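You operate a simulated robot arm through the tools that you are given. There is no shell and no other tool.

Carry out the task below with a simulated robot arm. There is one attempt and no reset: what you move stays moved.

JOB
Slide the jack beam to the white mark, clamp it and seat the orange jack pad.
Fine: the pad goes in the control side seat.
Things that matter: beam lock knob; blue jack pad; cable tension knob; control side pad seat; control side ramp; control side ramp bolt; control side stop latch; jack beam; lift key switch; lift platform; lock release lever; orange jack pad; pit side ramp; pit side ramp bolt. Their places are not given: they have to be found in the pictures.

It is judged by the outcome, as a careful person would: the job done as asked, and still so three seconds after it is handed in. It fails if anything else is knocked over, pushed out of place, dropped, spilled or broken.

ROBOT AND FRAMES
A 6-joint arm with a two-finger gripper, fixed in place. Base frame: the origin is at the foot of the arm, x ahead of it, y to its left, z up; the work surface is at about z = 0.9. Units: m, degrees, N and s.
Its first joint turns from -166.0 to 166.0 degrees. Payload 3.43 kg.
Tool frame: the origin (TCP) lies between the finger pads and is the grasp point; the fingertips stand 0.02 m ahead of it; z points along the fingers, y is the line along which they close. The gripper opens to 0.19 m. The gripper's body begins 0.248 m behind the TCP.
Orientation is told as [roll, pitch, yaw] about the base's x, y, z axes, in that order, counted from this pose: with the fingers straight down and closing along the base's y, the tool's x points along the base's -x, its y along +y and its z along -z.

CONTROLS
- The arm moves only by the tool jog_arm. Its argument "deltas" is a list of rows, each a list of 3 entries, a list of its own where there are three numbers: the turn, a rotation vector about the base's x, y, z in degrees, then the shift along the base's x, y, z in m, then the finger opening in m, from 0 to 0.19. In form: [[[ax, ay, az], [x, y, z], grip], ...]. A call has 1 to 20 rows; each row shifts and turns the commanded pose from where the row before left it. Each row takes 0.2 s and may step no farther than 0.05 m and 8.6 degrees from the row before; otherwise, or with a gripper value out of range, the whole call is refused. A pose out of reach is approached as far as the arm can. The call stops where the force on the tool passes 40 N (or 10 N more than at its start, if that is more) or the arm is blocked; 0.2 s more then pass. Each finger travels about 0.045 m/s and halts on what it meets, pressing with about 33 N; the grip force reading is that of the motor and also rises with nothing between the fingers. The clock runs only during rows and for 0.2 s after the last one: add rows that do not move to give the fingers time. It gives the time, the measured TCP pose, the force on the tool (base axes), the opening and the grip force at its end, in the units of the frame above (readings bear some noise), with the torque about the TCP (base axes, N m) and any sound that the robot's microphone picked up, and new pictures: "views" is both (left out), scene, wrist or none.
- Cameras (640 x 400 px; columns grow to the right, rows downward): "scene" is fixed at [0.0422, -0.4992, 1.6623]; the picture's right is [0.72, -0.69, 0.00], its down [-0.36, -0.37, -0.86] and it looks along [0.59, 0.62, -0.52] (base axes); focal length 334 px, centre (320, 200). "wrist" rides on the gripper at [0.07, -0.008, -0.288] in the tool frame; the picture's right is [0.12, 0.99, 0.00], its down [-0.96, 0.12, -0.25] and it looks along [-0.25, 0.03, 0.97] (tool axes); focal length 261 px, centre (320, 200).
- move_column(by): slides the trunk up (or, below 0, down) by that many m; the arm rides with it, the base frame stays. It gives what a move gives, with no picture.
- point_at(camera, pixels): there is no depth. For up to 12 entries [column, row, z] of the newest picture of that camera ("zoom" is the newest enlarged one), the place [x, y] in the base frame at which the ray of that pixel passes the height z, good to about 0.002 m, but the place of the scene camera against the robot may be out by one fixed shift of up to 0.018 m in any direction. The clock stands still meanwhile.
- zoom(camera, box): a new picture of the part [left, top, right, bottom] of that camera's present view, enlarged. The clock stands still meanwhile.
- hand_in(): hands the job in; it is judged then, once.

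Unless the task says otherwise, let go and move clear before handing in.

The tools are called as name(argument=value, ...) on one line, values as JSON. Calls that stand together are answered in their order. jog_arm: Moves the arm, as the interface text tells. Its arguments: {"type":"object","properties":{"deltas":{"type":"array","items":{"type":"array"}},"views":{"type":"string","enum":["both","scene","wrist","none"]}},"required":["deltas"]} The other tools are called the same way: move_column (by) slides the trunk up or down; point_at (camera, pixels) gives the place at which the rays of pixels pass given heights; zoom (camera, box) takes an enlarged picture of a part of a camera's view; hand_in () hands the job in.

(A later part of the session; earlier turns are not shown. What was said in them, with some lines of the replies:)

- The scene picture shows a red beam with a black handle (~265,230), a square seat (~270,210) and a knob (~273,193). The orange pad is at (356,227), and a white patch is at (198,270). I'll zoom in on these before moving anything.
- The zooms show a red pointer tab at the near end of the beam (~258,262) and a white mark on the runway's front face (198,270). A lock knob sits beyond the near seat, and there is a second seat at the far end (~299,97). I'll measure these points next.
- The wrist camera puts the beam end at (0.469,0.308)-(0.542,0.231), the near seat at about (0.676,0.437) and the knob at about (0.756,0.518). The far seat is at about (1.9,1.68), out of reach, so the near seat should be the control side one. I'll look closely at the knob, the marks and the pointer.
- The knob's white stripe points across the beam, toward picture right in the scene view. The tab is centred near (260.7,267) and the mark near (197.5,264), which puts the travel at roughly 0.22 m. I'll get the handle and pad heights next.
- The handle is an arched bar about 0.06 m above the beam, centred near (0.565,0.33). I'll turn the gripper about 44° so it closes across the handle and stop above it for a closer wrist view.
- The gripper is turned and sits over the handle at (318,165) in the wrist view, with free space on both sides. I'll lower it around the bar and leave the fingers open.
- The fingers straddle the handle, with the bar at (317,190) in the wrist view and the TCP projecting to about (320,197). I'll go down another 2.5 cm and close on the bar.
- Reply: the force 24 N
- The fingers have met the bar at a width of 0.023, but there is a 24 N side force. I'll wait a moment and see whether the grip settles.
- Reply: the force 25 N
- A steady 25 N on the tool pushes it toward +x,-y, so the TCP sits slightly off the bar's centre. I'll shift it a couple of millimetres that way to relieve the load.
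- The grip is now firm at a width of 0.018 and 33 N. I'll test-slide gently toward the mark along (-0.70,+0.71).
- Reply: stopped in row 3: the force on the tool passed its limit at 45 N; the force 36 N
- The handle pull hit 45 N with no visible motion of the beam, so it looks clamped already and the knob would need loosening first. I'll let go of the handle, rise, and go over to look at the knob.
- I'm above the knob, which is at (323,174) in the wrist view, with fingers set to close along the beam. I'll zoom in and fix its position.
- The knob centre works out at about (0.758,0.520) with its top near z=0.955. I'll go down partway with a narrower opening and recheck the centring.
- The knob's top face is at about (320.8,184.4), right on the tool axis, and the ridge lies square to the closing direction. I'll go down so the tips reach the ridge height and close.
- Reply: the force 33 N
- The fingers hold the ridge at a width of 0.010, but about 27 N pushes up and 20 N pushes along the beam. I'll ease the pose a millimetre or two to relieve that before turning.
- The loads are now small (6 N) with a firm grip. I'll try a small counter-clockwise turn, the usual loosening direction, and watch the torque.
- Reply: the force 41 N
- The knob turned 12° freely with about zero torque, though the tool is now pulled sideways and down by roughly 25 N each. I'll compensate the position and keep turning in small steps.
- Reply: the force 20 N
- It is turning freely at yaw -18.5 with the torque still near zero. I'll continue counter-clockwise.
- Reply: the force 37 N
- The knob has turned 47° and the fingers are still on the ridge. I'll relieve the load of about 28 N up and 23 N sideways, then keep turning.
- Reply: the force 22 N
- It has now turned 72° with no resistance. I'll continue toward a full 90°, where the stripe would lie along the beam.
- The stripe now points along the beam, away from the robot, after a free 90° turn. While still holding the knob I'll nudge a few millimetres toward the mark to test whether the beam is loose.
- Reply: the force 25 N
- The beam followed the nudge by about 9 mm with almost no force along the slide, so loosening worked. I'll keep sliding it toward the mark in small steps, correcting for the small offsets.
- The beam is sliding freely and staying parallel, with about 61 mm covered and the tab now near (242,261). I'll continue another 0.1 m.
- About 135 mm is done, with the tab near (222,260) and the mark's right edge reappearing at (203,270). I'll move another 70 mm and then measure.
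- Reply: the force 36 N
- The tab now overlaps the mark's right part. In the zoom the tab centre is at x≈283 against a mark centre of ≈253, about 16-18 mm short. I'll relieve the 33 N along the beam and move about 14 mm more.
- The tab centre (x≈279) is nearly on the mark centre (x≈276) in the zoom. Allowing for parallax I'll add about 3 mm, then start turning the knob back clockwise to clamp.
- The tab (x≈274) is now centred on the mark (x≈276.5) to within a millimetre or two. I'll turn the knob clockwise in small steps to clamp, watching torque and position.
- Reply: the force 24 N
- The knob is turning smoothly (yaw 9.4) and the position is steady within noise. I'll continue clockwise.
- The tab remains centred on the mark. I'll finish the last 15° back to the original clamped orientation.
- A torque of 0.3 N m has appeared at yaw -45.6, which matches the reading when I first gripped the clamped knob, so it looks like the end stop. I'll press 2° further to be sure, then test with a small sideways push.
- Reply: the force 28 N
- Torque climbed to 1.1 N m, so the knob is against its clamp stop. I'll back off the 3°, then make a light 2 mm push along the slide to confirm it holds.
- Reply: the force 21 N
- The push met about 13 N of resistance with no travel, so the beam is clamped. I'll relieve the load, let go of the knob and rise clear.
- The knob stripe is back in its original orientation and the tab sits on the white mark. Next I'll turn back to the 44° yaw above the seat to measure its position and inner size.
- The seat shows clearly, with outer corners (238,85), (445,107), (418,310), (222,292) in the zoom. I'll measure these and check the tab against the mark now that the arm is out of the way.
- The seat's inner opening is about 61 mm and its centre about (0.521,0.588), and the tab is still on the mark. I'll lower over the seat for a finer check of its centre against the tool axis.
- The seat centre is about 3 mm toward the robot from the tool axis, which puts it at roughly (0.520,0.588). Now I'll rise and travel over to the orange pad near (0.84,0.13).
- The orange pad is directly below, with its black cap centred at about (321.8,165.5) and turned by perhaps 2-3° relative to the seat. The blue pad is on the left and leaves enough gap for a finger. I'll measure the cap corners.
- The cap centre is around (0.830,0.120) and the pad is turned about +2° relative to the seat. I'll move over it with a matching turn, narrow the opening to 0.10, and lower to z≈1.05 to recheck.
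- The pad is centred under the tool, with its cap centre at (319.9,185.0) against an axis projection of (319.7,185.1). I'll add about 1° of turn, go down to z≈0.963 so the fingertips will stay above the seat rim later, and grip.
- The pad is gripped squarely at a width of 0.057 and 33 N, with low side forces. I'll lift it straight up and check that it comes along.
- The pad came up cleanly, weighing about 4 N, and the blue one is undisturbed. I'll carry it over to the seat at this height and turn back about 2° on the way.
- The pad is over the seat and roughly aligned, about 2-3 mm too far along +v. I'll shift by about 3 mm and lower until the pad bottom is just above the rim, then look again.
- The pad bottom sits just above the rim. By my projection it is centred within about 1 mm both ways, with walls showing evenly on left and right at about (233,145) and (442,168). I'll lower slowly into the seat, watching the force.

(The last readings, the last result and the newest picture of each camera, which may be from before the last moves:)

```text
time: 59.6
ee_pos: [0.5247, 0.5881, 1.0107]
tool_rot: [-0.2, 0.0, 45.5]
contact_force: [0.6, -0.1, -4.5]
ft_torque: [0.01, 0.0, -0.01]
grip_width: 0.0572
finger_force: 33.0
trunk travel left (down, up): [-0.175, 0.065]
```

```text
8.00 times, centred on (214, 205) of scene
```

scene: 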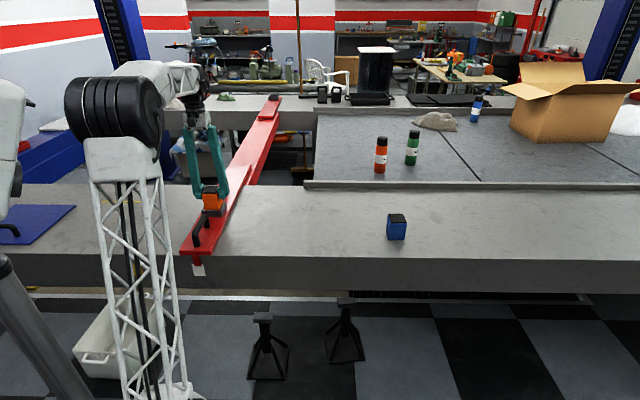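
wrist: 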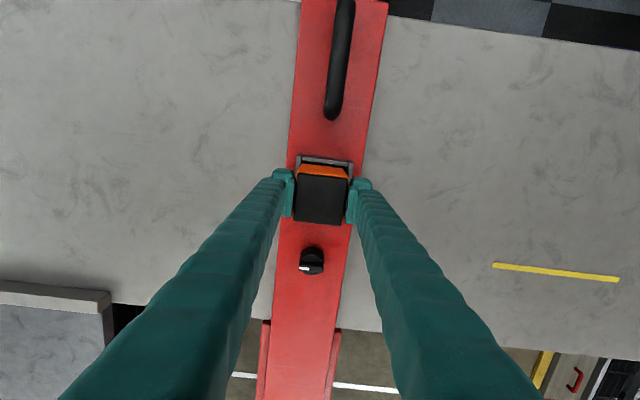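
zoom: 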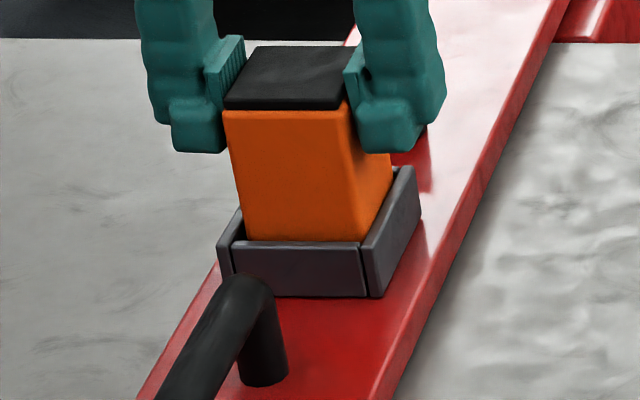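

The pad bottom is now just inside the rim with no contact force. The two views disagree slightly on which side gap is larger, so I'll zoom closer on both before pushing on.

zoom(camera="wrist", box=[288, 145, 352, 185])

zoom(camera="scene", box=[196, 196, 232, 220])

```text
10.00 times, centred on (320, 165) of wrist
```

zoom: 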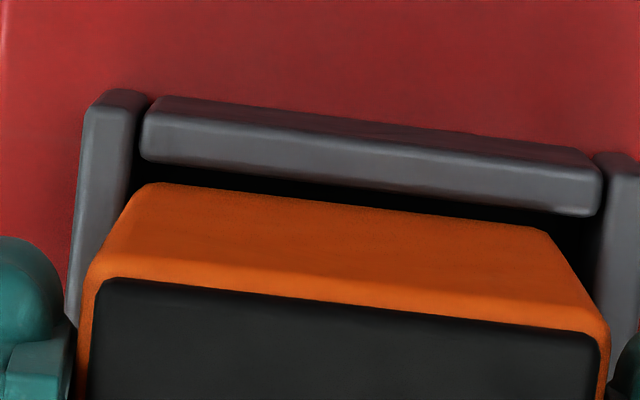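

```text
16.00 times, centred on (214, 208) of scene
```

zoom: 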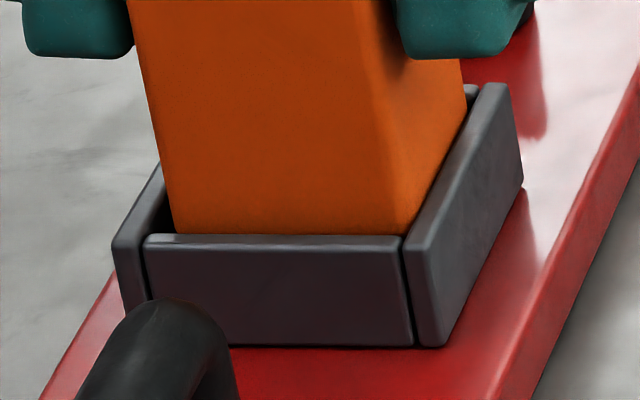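

The close-ups and the TCP reading (0.5247,0.5881) agree that the pad drifted about 2 mm toward the far wall and slightly toward -v. I'll shift by (-0.0024,-0.0002) and look again before going deeper.

jog_arm(deltas=[[[0, 0, 0], [-0.0012, -0.0001, 0], 0.045], [[0, 0, 0], [-0.0012, -0.0001, 0], 0.045], [[0, 0, 0], [0, 0, 0], 0.045]], views="none")

zoom(camera="wrist", box=[288, 145, 352, 185])

zoom(camera="scene", box=[196, 196, 232, 220])

```text
time: 60.4
ee_pos: [0.5209, 0.5872, 1.0101]
tool_rot: [-0.1, -0.1, 45.5]
contact_force: [1.9, 1.4, -2.9]
ft_torque: [0.1, -0.09, -0.05]
grip_width: 0.0574
finger_force: 33.1
trunk travel left (down, up): [-0.175, 0.065]
```

```text
10.00 times, centred on (320, 165) of wrist
```

zoom: 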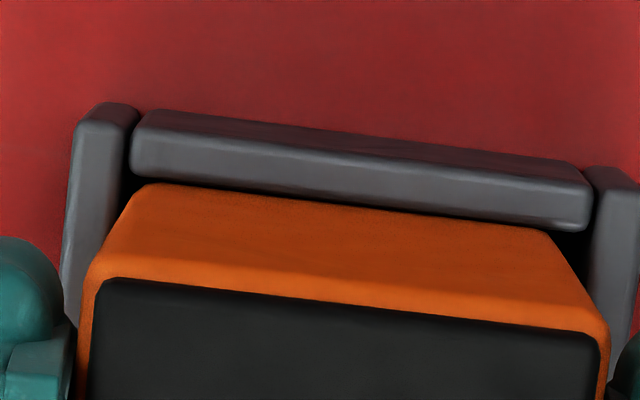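

```text
16.00 times, centred on (214, 208) of scene
```

zoom: 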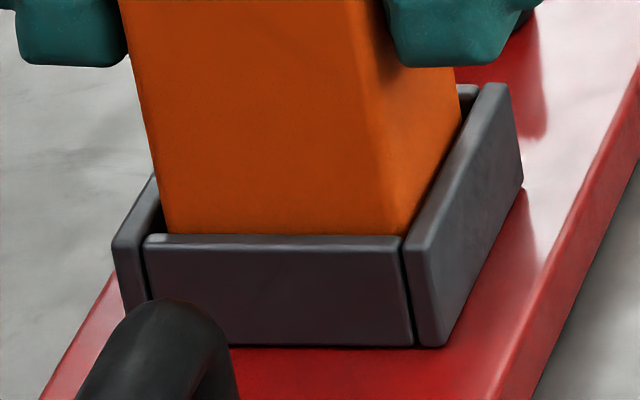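

The pad is now nearly centred, with a faint 2 N contact suggesting the near wall is close. I'll shift 1 mm in +y and keep lowering gently.

jog_arm(deltas=[[[0, 0, 0], [0, 0.001, 0], 0.045], [[0, 0, 0], [0, 0, -0.005], 0.045], [[0, 0, 0], [0, 0, -0.005], 0.045], [[0, 0, 0], [0, 0, 0], 0.045]], views="none")

zoom(camera="wrist", box=[288, 145, 352, 185])

zoom(camera="scene", box=[196, 196, 232, 220])

```text
time: 61.4
ee_pos: [0.5212, 0.5877, 0.9986]
tool_rot: [-0.2, 0.0, 45.5]
contact_force: [0.2, 0.4, -3.8]
ft_torque: [0.0, -0.02, 0.02]
grip_width: 0.057
finger_force: 32.8
trunk travel left (down, up): [-0.175, 0.065]
```

```text
10.00 times, centred on (320, 165) of wrist
```

zoom: 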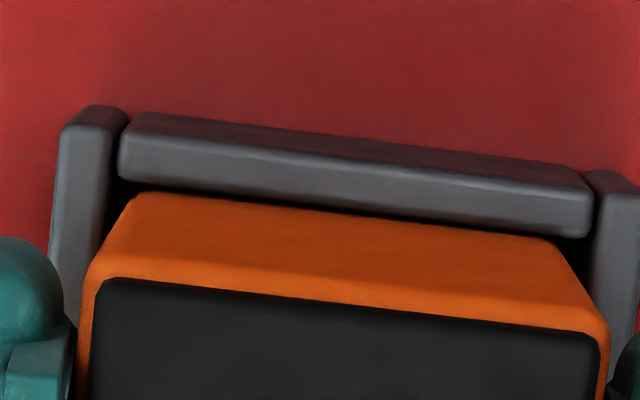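

```text
16.00 times, centred on (214, 208) of scene
```

zoom: 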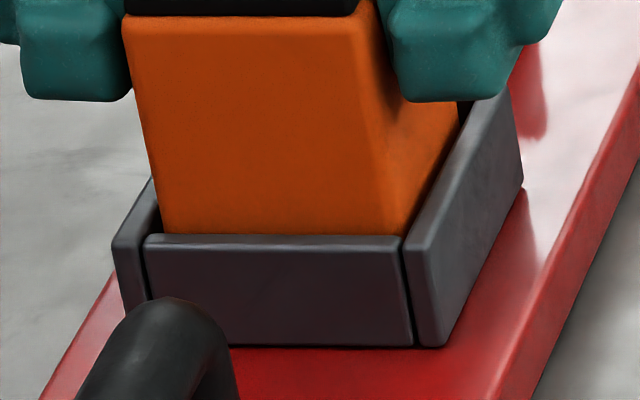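

The pad is going in with no extra force at z=0.9986. I'll continue down in 3 mm steps until the floor is felt.

jog_arm(deltas=[[[0, 0, 0], [0, 0, -0.003], 0.045], [[0, 0, 0], [0, 0, -0.003], 0.045], [[0, 0, 0], [0, 0, -0.003], 0.045], [[0, 0, 0], [0, 0, 0], 0.045]], views="none")

```text
time: 62.4
ee_pos: [0.5215, 0.5886, 0.9913]
tool_rot: [-0.2, 0.0, 45.5]
contact_force: [0.4, -0.2, -0.8]
ft_torque: [0.02, 0.09, 0.02]
grip_width: 0.0571
finger_force: 33.2
trunk travel left (down, up): [-0.175, 0.065]
```

The weight reading dropped from -4 N to -0.8 N, so the pad is beginning to touch the floor. I'll go down a little more to confirm.

jog_arm(deltas=[[[0, 0, 0], [0, 0, -0.0015], 0.045], [[0, 0, 0], [0, 0, -0.001], 0.045], [[0, 0, 0], [0, 0, 0], 0.045]], views="none")

zoom(camera="scene", box=[196, 190, 232, 214])

zoom(camera="wrist", box=[256, 130, 384, 230])

```text
time: 63.2
ee_pos: [0.5217, 0.5879, 0.9906]
tool_rot: [-0.2, -0.2, 45.6]
contact_force: [4.4, 1.8, 29.7]
ft_torque: [0.11, 0.04, -0.04]
grip_width: 0.0576
finger_force: 32.9
trunk travel left (down, up): [-0.175, 0.065]
```

```text
16.00 times, centred on (214, 202) of scene
```

zoom: 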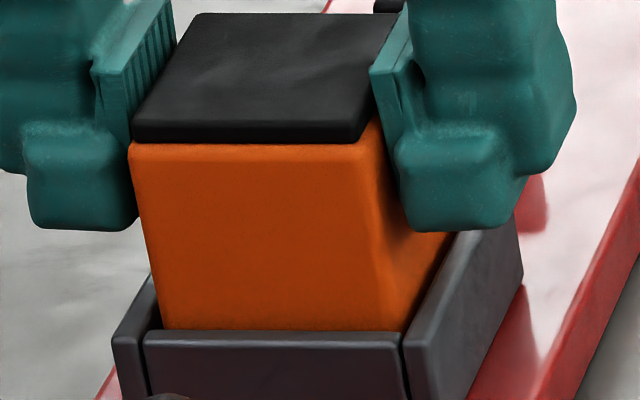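

```text
4.00 times, centred on (320, 180) of wrist
```

zoom: 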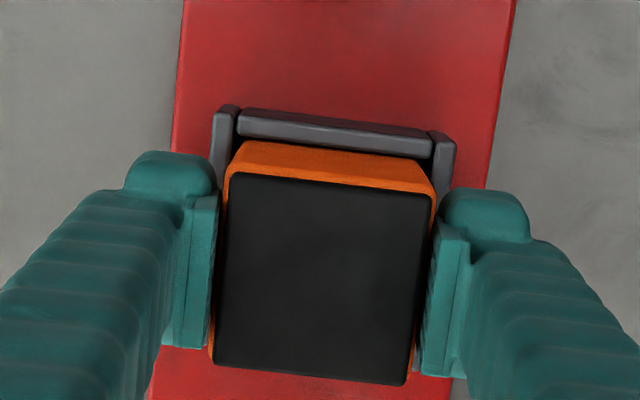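

A clear 30 N upward force at z=0.9906 shows the pad is on the seat floor, standing level inside all four walls in both zooms. I'll ease off 1 mm, open the fingers and check before rising.

jog_arm(deltas=[[[0, 0, 0], [0, 0, 0.001], 0.045], [[0, 0, 0], [0, 0, 0], 0.055], [[0, 0, 0], [0, 0, 0], 0.065], [[0, 0, 0], [0, 0, 0], 0.075], [[0, 0, 0], [0, 0, 0], 0.09], [[0, 0, 0], [0, 0, 0], 0.09], [[0, 0, 0], [0, 0, 0], 0.09]])

zoom(camera="wrist", box=[256, 130, 384, 230])

zoom(camera="scene", box=[190, 186, 238, 220])

```text
time: 64.8
ee_pos: [0.5198, 0.5886, 0.9902]
tool_rot: [-0.2, 0.0, 45.5]
contact_force: [0.7, 0.8, 0.6]
ft_torque: [-0.01, 0.0, -0.01]
grip_width: 0.0901
finger_force: 0.1
trunk travel left (down, up): [-0.175, 0.065]
```

scene: 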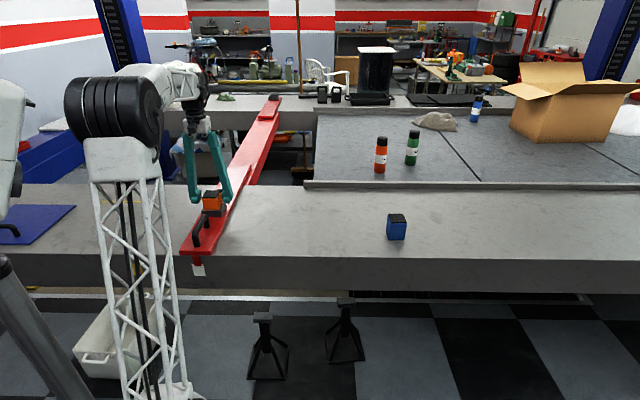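
wrist: 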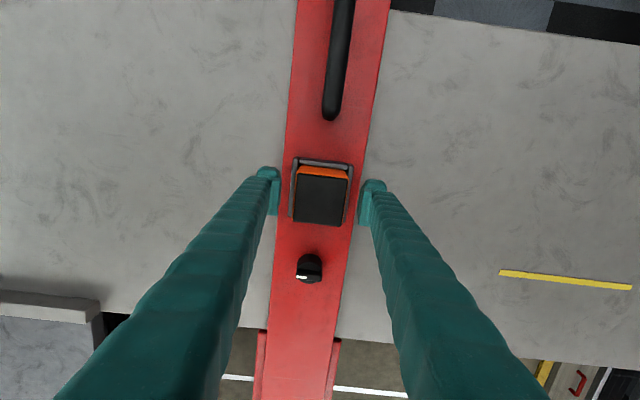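

```text
4.00 times, centred on (320, 180) of wrist
```

zoom: 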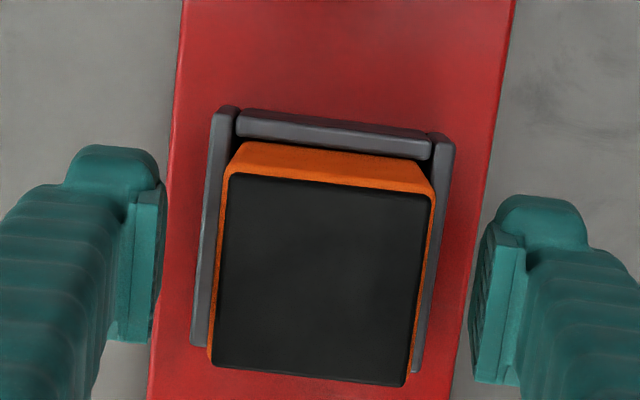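

```text
11.76 times, centred on (214, 203) of scene
```

zoom: 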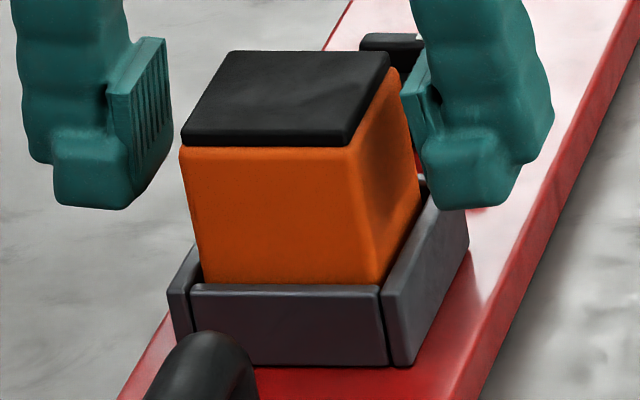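

The pad stands free and level in the seat with the fingers clear on both sides. I'll rise straight up and move back for a final check.

jog_arm(deltas=[[[0, 0, 0], [0, 0, 0.02], 0.09], [[0, 0, 0], [0, 0, 0.04], 0.09], [[0, 0, 0], [0, 0, 0.05], 0.09], [[0, 0, 0], [0, 0, 0.05], 0.1], [[0, 0, 0], [0, 0, 0.04], 0.12], [[0, 0, 0], [0, 0, 0], 0.12]])

zoom(camera="wrist", box=[256, 110, 384, 240])

zoom(camera="scene", box=[170, 180, 266, 290])

zoom(camera="scene", box=[170, 245, 234, 285])

```text
time: 66.2
ee_pos: [0.5228, 0.5867, 1.1897]
tool_rot: [-0.2, 0.0, 45.6]
contact_force: [-0.1, -0.1, -0.1]
ft_torque: [-0.05, -0.01, 0.01]
grip_width: 0.1196
finger_force: 0.2
trunk travel left (down, up): [-0.175, 0.065]
```

scene: 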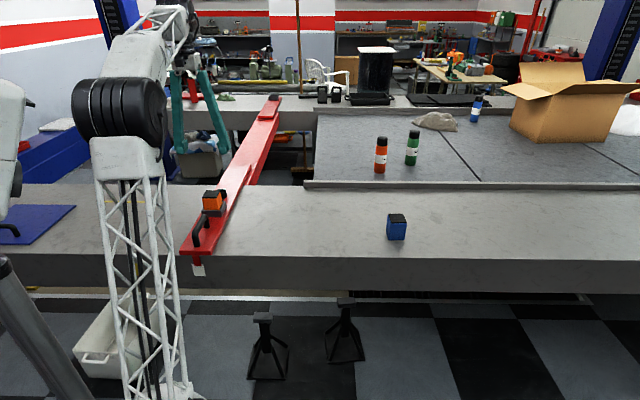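
wrist: 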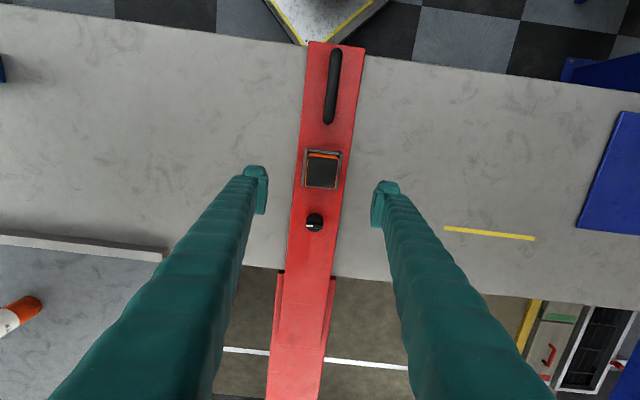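

```text
3.08 times, centred on (320, 175) of wrist
```

zoom: 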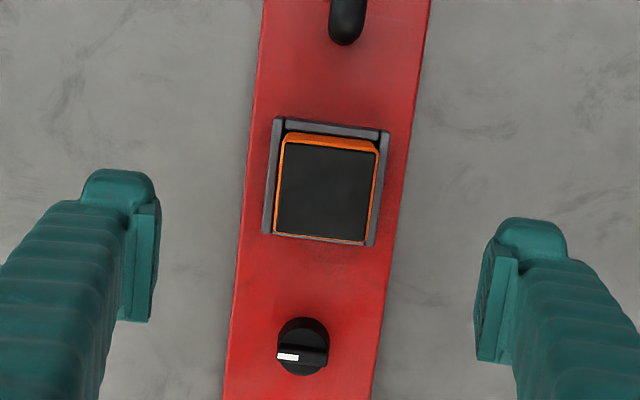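

```text
3.64 times, centred on (218, 235) of scene
```

zoom: 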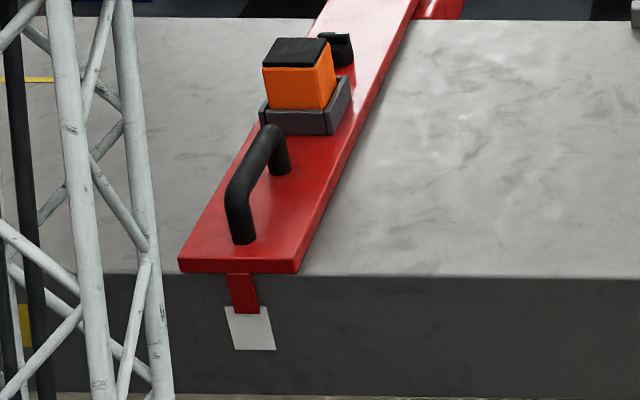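

```text
10.00 times, centred on (202, 265) of scene
```

zoom: 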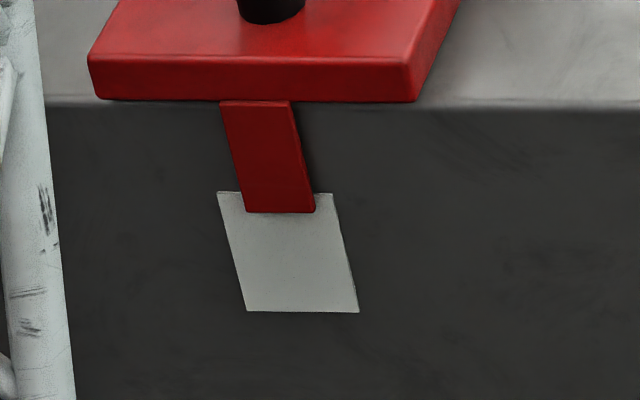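

The final pictures show the tab centred on the white mark, the orange pad level in the near (control side) seat, and the knob stripe back in its clamped orientation. The blue pad (397,227) and the bottles are unmoved and the gripper is clear, so I'm handing in.

hand_in()

```text
The job is handed in.
```

The job is handed in: the jack beam is at the white mark, clamped, and the orange pad is in the control side seat. No verdict came back with the hand-in.

- **Beam position:** The beam was already clamped at the start, so I loosened the lock knob by 90° and slid the beam about 0.22 m. In the last picture the red tab is centred on the white mark to within about 2 mm.
- **Clamp:** I turned the knob back until it hit its stop. A light sideways push (about 13 N) did not move the beam. I did not test it harder than that.
- **Pad:** The orange pad stands level inside the seat's four walls and touched the floor of the seat before I let go. I took the near seat to be the control side one because the far seat, at the other end of the beam, is out of reach.
- **Surroundings:** In the final pictures the blue pad and the bottles are where they were, and the gripper is open and clear above the beam.
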